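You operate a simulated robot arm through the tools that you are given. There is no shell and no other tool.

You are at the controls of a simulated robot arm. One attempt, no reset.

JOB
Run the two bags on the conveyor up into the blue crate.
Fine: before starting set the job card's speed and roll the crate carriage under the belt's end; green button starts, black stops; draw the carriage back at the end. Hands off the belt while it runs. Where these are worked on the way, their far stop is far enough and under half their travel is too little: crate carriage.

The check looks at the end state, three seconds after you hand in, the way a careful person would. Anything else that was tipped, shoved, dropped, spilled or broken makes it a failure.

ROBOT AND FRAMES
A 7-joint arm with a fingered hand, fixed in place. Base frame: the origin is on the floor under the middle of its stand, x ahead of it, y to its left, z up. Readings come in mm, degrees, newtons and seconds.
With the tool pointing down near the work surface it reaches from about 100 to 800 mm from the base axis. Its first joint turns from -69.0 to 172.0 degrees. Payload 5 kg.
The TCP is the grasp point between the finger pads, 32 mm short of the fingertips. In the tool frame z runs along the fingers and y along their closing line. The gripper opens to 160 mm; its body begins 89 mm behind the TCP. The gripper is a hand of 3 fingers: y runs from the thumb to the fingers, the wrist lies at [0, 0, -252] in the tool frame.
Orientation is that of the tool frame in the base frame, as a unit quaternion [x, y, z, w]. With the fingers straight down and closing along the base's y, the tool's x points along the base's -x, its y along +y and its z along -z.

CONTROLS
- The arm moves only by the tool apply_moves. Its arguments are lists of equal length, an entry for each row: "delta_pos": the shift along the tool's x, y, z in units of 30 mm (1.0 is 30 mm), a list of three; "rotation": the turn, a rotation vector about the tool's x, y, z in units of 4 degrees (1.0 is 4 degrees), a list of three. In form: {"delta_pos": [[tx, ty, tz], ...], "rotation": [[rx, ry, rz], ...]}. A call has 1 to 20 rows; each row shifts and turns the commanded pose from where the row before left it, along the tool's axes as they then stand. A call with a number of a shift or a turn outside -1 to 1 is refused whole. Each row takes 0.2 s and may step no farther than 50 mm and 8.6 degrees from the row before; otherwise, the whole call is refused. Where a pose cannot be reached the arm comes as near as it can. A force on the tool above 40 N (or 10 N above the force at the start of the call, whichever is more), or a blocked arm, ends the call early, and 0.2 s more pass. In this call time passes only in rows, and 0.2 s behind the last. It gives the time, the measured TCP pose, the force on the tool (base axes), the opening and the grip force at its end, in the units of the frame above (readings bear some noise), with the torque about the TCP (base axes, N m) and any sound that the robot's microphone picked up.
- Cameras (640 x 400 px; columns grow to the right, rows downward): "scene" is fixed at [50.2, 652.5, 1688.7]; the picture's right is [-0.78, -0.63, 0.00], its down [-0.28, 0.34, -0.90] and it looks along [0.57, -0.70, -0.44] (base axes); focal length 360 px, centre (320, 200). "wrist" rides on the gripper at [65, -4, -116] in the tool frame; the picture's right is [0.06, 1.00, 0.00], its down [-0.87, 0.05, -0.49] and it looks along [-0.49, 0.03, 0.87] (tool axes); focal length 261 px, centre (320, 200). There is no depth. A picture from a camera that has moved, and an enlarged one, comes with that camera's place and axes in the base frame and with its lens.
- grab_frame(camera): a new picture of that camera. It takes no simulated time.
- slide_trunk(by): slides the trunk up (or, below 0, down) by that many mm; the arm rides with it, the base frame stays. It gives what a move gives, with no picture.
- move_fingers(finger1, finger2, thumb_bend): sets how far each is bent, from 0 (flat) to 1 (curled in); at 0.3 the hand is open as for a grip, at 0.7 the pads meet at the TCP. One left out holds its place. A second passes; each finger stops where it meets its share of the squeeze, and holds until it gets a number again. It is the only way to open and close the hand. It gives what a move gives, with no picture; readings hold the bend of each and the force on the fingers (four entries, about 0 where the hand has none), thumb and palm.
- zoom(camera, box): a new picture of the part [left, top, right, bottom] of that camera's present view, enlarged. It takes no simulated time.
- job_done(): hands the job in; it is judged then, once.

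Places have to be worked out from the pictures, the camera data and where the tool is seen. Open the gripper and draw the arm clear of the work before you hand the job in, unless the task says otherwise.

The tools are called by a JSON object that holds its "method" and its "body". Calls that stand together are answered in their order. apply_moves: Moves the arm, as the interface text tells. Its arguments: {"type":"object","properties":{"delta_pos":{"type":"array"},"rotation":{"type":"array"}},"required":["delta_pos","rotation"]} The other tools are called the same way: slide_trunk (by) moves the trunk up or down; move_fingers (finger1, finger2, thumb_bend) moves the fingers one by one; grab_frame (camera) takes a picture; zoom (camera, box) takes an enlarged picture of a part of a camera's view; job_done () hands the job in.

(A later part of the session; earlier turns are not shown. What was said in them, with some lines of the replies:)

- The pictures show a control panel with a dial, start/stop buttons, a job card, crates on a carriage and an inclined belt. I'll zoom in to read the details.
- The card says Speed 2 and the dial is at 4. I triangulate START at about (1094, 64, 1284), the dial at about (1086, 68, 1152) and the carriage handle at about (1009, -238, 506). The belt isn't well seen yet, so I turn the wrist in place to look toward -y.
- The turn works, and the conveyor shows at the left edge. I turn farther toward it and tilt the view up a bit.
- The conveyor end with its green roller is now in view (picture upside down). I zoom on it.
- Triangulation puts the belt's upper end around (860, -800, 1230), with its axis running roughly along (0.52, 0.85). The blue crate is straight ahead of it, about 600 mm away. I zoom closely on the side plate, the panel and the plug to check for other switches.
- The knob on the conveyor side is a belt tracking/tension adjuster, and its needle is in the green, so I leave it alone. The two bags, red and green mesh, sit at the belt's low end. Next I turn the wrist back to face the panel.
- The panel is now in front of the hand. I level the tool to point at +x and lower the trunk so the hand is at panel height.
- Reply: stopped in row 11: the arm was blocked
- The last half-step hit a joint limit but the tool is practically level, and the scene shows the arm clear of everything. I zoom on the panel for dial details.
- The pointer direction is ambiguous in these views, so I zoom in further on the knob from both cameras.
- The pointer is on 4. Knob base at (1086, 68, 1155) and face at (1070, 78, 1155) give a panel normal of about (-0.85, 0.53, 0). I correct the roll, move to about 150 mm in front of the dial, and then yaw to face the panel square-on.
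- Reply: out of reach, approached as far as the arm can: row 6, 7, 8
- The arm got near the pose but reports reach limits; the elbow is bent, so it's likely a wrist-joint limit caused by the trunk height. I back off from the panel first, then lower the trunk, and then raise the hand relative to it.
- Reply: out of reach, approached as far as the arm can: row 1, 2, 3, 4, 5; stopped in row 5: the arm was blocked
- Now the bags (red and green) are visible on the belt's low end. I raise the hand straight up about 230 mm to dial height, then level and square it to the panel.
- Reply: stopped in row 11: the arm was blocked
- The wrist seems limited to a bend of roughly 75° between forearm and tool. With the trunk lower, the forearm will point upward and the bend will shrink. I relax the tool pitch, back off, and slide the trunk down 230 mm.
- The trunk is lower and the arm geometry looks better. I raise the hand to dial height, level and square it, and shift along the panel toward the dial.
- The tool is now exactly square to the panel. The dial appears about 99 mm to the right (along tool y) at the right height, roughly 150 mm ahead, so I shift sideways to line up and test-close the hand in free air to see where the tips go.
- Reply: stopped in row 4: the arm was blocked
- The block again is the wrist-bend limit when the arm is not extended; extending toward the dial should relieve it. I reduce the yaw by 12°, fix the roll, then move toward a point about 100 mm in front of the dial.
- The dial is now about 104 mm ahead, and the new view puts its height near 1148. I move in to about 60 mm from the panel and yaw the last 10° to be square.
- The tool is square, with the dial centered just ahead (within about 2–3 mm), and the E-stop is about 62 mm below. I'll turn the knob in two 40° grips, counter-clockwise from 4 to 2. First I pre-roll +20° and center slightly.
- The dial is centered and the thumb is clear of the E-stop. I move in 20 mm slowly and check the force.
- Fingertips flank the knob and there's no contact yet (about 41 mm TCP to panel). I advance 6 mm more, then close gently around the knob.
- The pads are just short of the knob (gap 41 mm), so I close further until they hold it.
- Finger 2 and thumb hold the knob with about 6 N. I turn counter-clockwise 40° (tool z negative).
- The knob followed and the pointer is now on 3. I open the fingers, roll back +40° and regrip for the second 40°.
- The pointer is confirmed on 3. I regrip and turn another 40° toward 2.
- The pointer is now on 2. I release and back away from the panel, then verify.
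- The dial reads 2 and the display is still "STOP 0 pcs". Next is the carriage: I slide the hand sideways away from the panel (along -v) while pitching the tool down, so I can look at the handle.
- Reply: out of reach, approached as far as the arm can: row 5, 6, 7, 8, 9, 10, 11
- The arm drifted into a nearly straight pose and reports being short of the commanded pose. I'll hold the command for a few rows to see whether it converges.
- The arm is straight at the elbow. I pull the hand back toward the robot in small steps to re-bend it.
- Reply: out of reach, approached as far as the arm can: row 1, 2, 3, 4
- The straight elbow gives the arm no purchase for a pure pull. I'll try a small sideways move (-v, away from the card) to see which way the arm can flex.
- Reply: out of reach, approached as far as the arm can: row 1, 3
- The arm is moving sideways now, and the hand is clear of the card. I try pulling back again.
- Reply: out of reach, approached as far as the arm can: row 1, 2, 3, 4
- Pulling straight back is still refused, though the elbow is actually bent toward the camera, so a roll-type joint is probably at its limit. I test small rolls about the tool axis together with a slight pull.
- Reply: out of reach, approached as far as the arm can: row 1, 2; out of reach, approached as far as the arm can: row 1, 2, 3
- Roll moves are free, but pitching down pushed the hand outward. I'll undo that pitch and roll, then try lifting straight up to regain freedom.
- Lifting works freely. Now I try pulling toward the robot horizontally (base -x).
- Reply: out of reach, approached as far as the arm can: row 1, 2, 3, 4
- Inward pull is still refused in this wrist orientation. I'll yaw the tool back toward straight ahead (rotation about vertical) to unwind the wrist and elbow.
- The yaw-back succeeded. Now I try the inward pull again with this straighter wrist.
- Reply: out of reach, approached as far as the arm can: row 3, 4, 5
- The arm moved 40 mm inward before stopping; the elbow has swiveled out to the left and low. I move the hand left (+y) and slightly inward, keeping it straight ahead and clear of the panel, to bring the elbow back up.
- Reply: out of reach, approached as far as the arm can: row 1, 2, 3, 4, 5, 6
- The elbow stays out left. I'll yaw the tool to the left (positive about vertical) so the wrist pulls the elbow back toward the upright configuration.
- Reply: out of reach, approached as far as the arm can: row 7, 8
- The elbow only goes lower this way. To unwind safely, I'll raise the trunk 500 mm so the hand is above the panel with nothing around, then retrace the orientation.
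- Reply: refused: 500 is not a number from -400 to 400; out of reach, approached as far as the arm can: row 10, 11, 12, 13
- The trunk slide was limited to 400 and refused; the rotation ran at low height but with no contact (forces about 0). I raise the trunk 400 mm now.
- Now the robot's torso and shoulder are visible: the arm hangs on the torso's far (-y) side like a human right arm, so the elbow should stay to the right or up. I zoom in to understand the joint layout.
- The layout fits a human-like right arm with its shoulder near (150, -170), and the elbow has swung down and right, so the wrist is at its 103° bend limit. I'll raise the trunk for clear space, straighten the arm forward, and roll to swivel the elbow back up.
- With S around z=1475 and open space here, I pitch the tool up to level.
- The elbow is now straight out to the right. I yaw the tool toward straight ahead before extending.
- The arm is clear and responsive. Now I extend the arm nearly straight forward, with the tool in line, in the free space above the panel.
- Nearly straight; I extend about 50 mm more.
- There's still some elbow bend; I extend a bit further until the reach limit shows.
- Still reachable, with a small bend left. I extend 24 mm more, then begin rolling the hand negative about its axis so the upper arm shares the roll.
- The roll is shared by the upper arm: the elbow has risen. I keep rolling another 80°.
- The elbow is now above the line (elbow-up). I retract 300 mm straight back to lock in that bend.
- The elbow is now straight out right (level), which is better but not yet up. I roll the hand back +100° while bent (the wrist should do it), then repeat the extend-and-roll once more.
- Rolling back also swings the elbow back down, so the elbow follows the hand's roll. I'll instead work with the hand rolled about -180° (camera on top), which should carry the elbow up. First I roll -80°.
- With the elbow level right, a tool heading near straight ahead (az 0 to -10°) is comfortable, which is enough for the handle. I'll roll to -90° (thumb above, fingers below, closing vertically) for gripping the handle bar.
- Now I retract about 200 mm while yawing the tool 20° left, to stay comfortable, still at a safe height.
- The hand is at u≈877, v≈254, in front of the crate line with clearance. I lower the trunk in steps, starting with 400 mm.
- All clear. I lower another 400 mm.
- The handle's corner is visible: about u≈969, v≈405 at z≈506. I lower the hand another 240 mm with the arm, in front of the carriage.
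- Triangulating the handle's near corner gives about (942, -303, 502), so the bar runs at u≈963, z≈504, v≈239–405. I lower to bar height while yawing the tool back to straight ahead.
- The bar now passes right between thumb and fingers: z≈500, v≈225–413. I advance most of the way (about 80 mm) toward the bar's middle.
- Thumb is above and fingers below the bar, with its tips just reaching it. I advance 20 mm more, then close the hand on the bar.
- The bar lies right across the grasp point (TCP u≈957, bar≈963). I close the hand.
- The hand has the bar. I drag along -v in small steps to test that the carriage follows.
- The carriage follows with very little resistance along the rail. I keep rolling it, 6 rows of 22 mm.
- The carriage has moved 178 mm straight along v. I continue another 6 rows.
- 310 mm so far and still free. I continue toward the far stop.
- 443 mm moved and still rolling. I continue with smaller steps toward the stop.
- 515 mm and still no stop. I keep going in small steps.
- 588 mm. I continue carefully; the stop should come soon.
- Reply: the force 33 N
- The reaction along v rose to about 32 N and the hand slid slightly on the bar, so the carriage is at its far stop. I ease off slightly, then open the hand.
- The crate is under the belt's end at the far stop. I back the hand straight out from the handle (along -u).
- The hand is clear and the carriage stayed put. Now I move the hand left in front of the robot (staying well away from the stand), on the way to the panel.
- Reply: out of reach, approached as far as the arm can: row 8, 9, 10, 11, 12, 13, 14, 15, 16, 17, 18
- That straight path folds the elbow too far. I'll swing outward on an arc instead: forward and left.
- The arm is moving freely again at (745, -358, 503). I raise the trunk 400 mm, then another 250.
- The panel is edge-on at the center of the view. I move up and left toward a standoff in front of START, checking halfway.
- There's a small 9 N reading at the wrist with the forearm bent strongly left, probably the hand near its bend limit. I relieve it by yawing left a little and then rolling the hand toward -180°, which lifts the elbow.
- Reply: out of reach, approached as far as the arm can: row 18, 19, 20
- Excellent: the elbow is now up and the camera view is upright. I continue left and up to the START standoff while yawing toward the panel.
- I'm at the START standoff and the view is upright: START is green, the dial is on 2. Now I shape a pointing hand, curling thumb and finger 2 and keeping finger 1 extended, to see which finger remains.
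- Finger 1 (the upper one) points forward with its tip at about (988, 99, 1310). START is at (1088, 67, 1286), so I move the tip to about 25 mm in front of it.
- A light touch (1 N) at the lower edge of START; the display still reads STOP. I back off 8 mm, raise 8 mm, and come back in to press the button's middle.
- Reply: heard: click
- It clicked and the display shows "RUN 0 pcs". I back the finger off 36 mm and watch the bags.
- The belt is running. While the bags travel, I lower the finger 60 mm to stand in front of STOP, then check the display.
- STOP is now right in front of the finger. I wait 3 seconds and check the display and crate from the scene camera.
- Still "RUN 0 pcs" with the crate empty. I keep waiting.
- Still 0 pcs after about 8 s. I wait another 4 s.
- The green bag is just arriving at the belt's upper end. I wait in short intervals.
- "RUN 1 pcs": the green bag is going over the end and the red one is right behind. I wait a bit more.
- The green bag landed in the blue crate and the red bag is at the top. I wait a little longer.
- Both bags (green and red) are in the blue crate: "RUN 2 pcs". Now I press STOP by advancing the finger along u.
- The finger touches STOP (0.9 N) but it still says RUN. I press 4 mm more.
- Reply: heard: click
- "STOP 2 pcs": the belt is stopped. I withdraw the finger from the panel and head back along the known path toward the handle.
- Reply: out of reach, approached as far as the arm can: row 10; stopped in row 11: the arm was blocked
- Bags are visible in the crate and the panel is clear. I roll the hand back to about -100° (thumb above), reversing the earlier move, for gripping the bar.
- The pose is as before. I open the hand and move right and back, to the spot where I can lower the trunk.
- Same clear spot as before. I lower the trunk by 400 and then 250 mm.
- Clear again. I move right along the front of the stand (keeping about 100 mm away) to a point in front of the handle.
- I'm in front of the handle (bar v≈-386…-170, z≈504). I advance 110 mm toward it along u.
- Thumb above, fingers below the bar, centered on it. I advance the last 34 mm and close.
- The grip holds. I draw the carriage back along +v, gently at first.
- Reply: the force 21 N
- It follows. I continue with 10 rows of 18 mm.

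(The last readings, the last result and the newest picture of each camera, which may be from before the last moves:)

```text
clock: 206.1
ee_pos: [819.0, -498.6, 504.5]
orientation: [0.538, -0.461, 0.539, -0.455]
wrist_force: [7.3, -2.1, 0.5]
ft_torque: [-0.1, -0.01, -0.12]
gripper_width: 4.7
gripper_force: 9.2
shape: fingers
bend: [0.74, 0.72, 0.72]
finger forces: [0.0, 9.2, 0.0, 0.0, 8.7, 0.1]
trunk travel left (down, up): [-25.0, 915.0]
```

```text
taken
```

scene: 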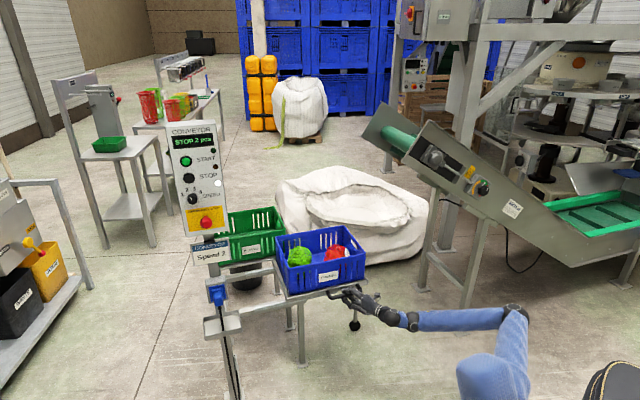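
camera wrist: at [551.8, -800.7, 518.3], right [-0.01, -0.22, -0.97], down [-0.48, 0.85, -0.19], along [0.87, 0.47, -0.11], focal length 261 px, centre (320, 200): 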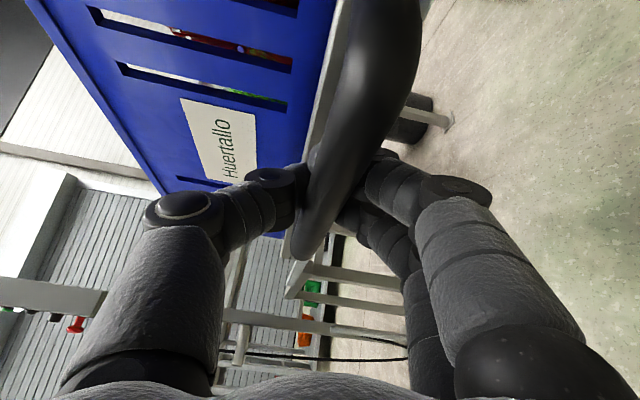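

Carriage and bags follow. I continue another 10 rows.

{"method": "apply_moves", "body": {"delta_pos": [[-0.504, -0.085, 0.311], [-0.504, -0.085, 0.311], [-0.504, -0.085, 0.311], [-0.504, -0.085, 0.311], [-0.504, -0.085, 0.311], [-0.504, -0.085, 0.311], [-0.504, -0.085, 0.311], [-0.504, -0.085, 0.311], [-0.504, -0.085, 0.311], [-0.504, -0.085, 0.311]], "rotation": [[0, 0, 0], [0, 0, 0], [0, 0, 0], [0, 0, 0], [0, 0, 0], [0, 0, 0], [0, 0, 0], [0, 0, 0], [0, 0, 0], [0, 0, 0]]}}

{"method": "grab_frame", "body": {"camera": "scene"}}

{"method": "grab_frame", "body": {"camera": "wrist"}}

```text
clock: 208.3
ee_pos: [914.5, -346.6, 503.2]
orientation: [0.539, -0.46, 0.54, -0.455]
wrist_force: [11.0, -4.4, -0.3]
ft_torque: [-0.12, 0.05, -0.15]
gripper_width: 4.7
gripper_force: 9.7
shape: fingers
bend: [0.74, 0.72, 0.72]
finger forces: [0.0, 9.1, 0.0, 0.1, 9.3, 0.1]
trunk travel left (down, up): [-25.0, 915.0]
```

```text
taken
```

scene: 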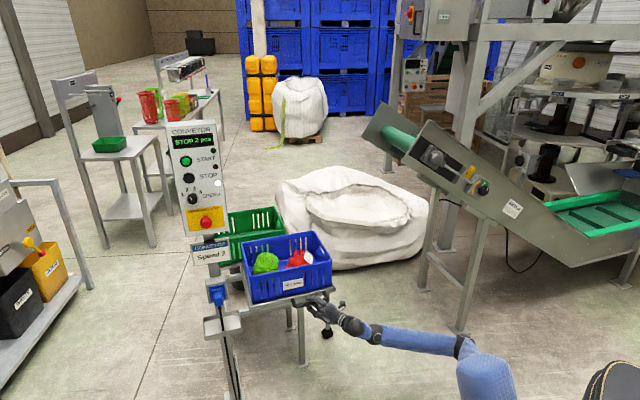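

```text
taken
camera wrist: at [798.1, -409.5, 518.4], right [-0.01, -0.22, -0.97], down [-0.49, 0.85, -0.19], along [0.87, 0.47, -0.11], focal length 261 px, centre (320, 200)
```

wrist: 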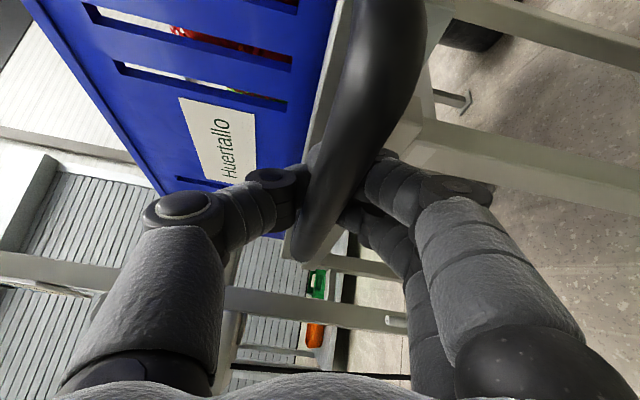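

463 mm drawn back; about 130 mm to go. I continue 6 rows, then ease to the end stop.

{"method": "apply_moves", "body": {"delta_pos": [[-0.504, -0.085, 0.311], [-0.504, -0.085, 0.311], [-0.504, -0.085, 0.311], [-0.504, -0.085, 0.311], [-0.504, -0.085, 0.311], [-0.42, -0.07, 0.26]], "rotation": [[0, 0, 0], [0, 0, 0], [0, 0, 0], [0, 0, 0], [0, 0, 0], [0, 0, 0]]}}

{"method": "apply_moves", "body": {"delta_pos": [[-0.224, -0.038, 0.138], [-0.224, -0.038, 0.138], [-0.224, -0.038, 0.138], [-0.224, -0.038, 0.138], [-0.224, -0.038, 0.138]], "rotation": [[0, 0, 0], [0, 0, 0], [0, 0, 0], [0, 0, 0], [0, 0, 0]]}}

{"method": "grab_frame", "body": {"camera": "scene"}}

{"method": "grab_frame", "body": {"camera": "wrist"}}

```text
clock: 209.7
ee_pos: [969.6, -257.7, 504.4]
orientation: [0.539, -0.46, 0.54, -0.455]
wrist_force: [15.6, -7.4, 0.0]
ft_torque: [-0.07, 0.02, -0.21]
gripper_width: 4.7
gripper_force: 10.3
shape: fingers
bend: [0.74, 0.72, 0.71]
finger forces: [0.1, 9.6, 0.0, 0.0, 10.8, 0.1]
trunk travel left (down, up): [-25.0, 915.0]
```

```text
clock: 210.9
ee_pos: [991.0, -226.9, 505.1]
orientation: [0.539, -0.462, 0.54, -0.453]
wrist_force: [1.2, -16.6, -0.1]
ft_torque: [-0.14, 0.05, -0.16]
gripper_width: 4.4
gripper_force: 10.1
shape: fingers
bend: [0.74, 0.72, 0.72]
finger forces: [0.1, 9.3, 0.1, 0.0, 11.1, 0.1]
trunk travel left (down, up): [-25.0, 915.0]
```

```text
taken
```

scene: 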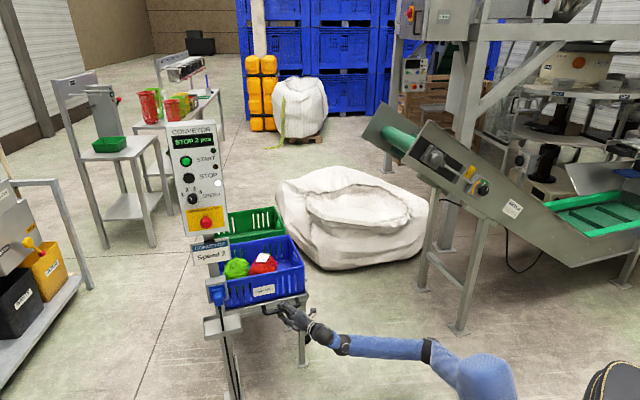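

```text
taken
camera wrist: at [873.6, -288.9, 518.9], right [-0.01, -0.22, -0.97], down [-0.48, 0.85, -0.19], along [0.88, 0.47, -0.11], focal length 261 px, centre (320, 200)
```

wrist: 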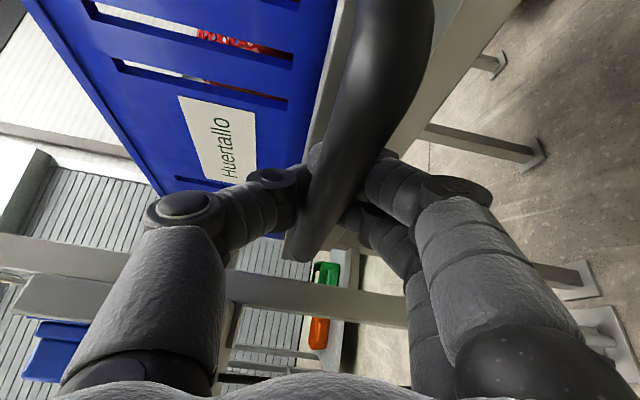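

The reaction rose to about 14 N along -v: the carriage is back at its home stop, and the crate's place in the picture matches the start. I open the hand.

{"method": "move_fingers", "body": {"finger1": 0.5, "finger2": 0.5, "thumb_bend": 0.5}}

{"method": "grab_frame", "body": {"camera": "wrist"}}

{"method": "zoom", "body": {"camera": "scene", "box": [180, 200, 340, 400]}}

```text
clock: 211.9
ee_pos: [990.6, -224.5, 503.7]
orientation: [0.537, -0.461, 0.541, -0.455]
wrist_force: [-0.1, 0.8, -1.9]
ft_torque: [-0.03, -0.01, -0.02]
gripper_width: 86.6
gripper_force: 0.1
shape: fingers
bend: [0.5, 0.5, 0.5]
finger forces: [0.1, 0.0, 0.0, 0.0, 0.0, 0.1]
trunk travel left (down, up): [-25.0, 915.0]
```

```text
taken
camera wrist: at [874.0, -286.9, 519.0], right [-0.01, -0.22, -0.97], down [-0.49, 0.85, -0.19], along [0.87, 0.47, -0.11], focal length 261 px, centre (320, 200)
```

wrist: 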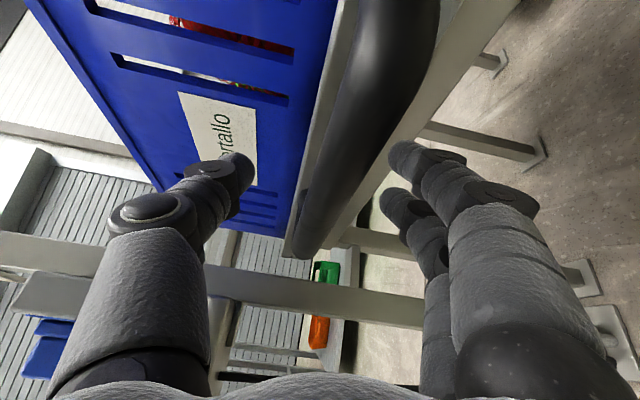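

```text
2.00 times, centred on (260, 300) of scene
camera zoom: at [50.2, 652.5, 1688.7], right [-0.78, -0.63, 0.0], down [-0.28, 0.34, -0.9], along [0.57, -0.7, -0.44], focal length 720 px, centre (440, 0)
```

zoom: 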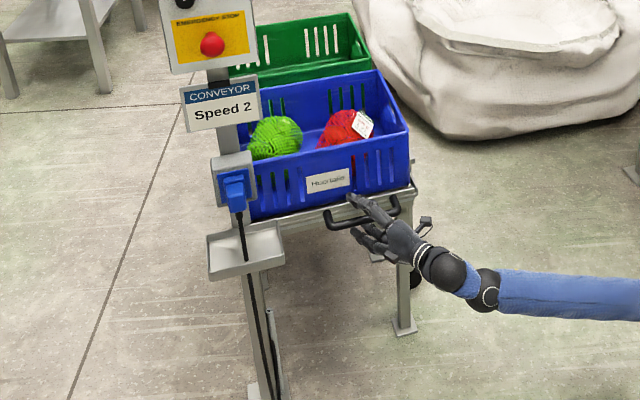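

The crate sits exactly where it was at the start, with both bags inside. I back the hand straight out from the handle.

{"method": "apply_moves", "body": {"delta_pos": [[-0.3, -0.05, -0.5], [-0.514, -0.081, -0.853], [-0.514, -0.081, -0.853], [-0.514, -0.081, -0.853], [-0.514, -0.081, -0.853]], "rotation": [[0, 0, 0], [0, 0, 0], [0, 0, 0], [0, 0, 0], [0, 0, 0]]}}

{"method": "grab_frame", "body": {"camera": "scene"}}

{"method": "grab_frame", "body": {"camera": "wrist"}}

```text
clock: 213.1
ee_pos: [871.5, -153.7, 504.1]
orientation: [0.538, -0.462, 0.54, -0.454]
wrist_force: [0.3, 0.3, 1.1]
ft_torque: [0.01, -0.04, 0.04]
gripper_width: 86.5
gripper_force: 0.0
shape: fingers
bend: [0.5, 0.5, 0.5]
finger forces: [0.0, 0.0, 0.0, 0.0, 0.0, 0.0]
trunk travel left (down, up): [-25.0, 915.0]
```

```text
taken
```

scene: 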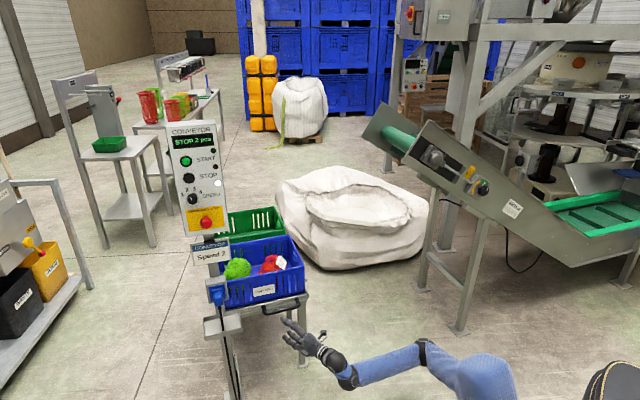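

```text
taken
camera wrist: at [755.8, -215.1, 519.1], right [-0.01, -0.22, -0.97], down [-0.48, 0.85, -0.19], along [0.87, 0.47, -0.11], focal length 261 px, centre (320, 200)
```

wrist: 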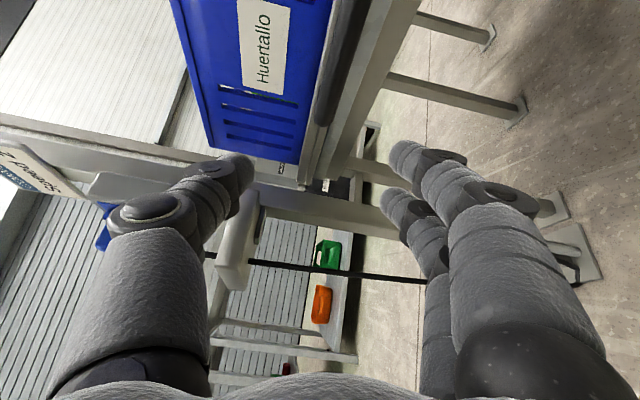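

All clear. I move the arm well away to the right-hand side, along the free corridor, and then open the hand fully.

{"method": "apply_moves", "body": {"delta_pos": [[0.84, 0.141, -0.519], [0.84, 0.141, -0.519], [0.84, 0.141, -0.519], [0.84, 0.141, -0.519], [0.84, 0.141, -0.519], [0.84, 0.141, -0.519], [0.84, 0.141, -0.519], [0, 0, -0.7], [0, 0, -0.7]], "rotation": [[0, 0, 0], [0, 0, 0], [0, 0, 0], [0, 0, 0], [0, 0, 0], [0, 0, 0], [0, 0, 0], [0, 0, 0], [0, 0, 0]]}}

{"method": "move_fingers", "body": {"finger1": 0.3, "finger2": 0.3, "thumb_bend": 0.3}}

{"method": "grab_frame", "body": {"camera": "scene"}}

{"method": "zoom", "body": {"camera": "scene", "box": [160, 110, 320, 340]}}

```text
clock: 215.1
ee_pos: [717.9, -330.4, 505.4]
orientation: [0.538, -0.46, 0.54, -0.455]
wrist_force: [-1.0, -0.3, -0.2]
ft_torque: [0.0, 0.02, 0.01]
gripper_width: 86.8
gripper_force: 0.1
shape: fingers
bend: [0.5, 0.5, 0.5]
finger forces: [0.0, 0.1, 0.1, 0.1, 0.0, 0.0]
trunk travel left (down, up): [-25.0, 915.0]
```

```text
clock: 216.1
ee_pos: [719.1, -329.8, 505.5]
orientation: [0.538, -0.461, 0.54, -0.454]
wrist_force: [0.3, -0.3, 0.2]
ft_torque: [-0.02, -0.02, 0.0]
gripper_width: 167.4
gripper_force: 0.1
shape: fingers
bend: [0.3, 0.3, 0.3]
finger forces: [0.0, 0.1, 0.0, 0.1, 0.0, 0.1]
trunk travel left (down, up): [-25.0, 915.0]
```

```text
taken
```

scene: 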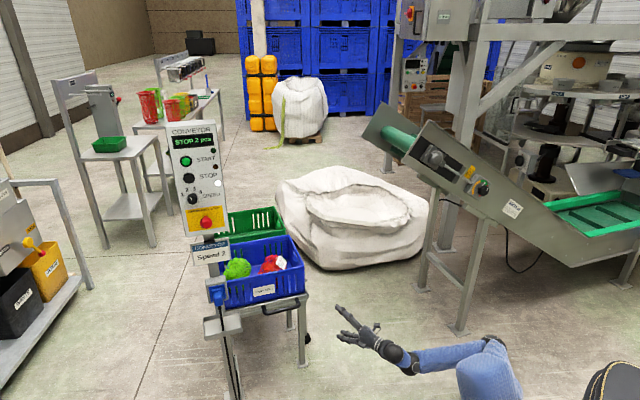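

```text
1.74 times, centred on (240, 225) of scene
camera zoom: at [50.2, 652.5, 1688.7], right [-0.78, -0.63, 0.0], down [-0.28, 0.34, -0.9], along [0.57, -0.7, -0.44], focal length 626 px, centre (459, 156)
```

zoom: 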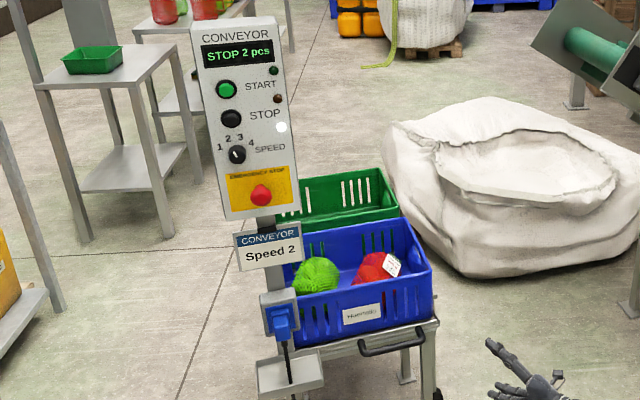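

Everything is in its end state: both bags in the blue crate, belt stopped ("STOP 2 pcs"), dial on 2, carriage back at its home stop. The hand is open and the arm is clear of the work, so I hand in the job.

{"method": "job_done", "body": {}}

```text
The job is handed in.
```

I ran both bags up the conveyor into the blue crate and handed the job in. The check's result has not come back to me.

- **Speed:** I turned the dial from 4 to 2, as the job card says, before starting.
- **Carriage:** I rolled it to its far stop under the belt's end before starting. After the run I drew it back until it met its home stop, and the crate now sits where it was in the first picture.
- **Run:** The green button started the belt and both bags dropped into the crate. I pressed the black button at 2 pieces, and the display reads "STOP 2 pcs".
- **Belt:** The hand stayed off it while it ran.
- **Arm:** The hand is open and the arm is clear of the work. I saw nothing else tipped, moved or spilled in the final pictures.

Partway through, after I set the dial, the arm's elbow folded into a poor position. I had to raise the arm clear of the work to unwind it, and nothing was touched while I did.
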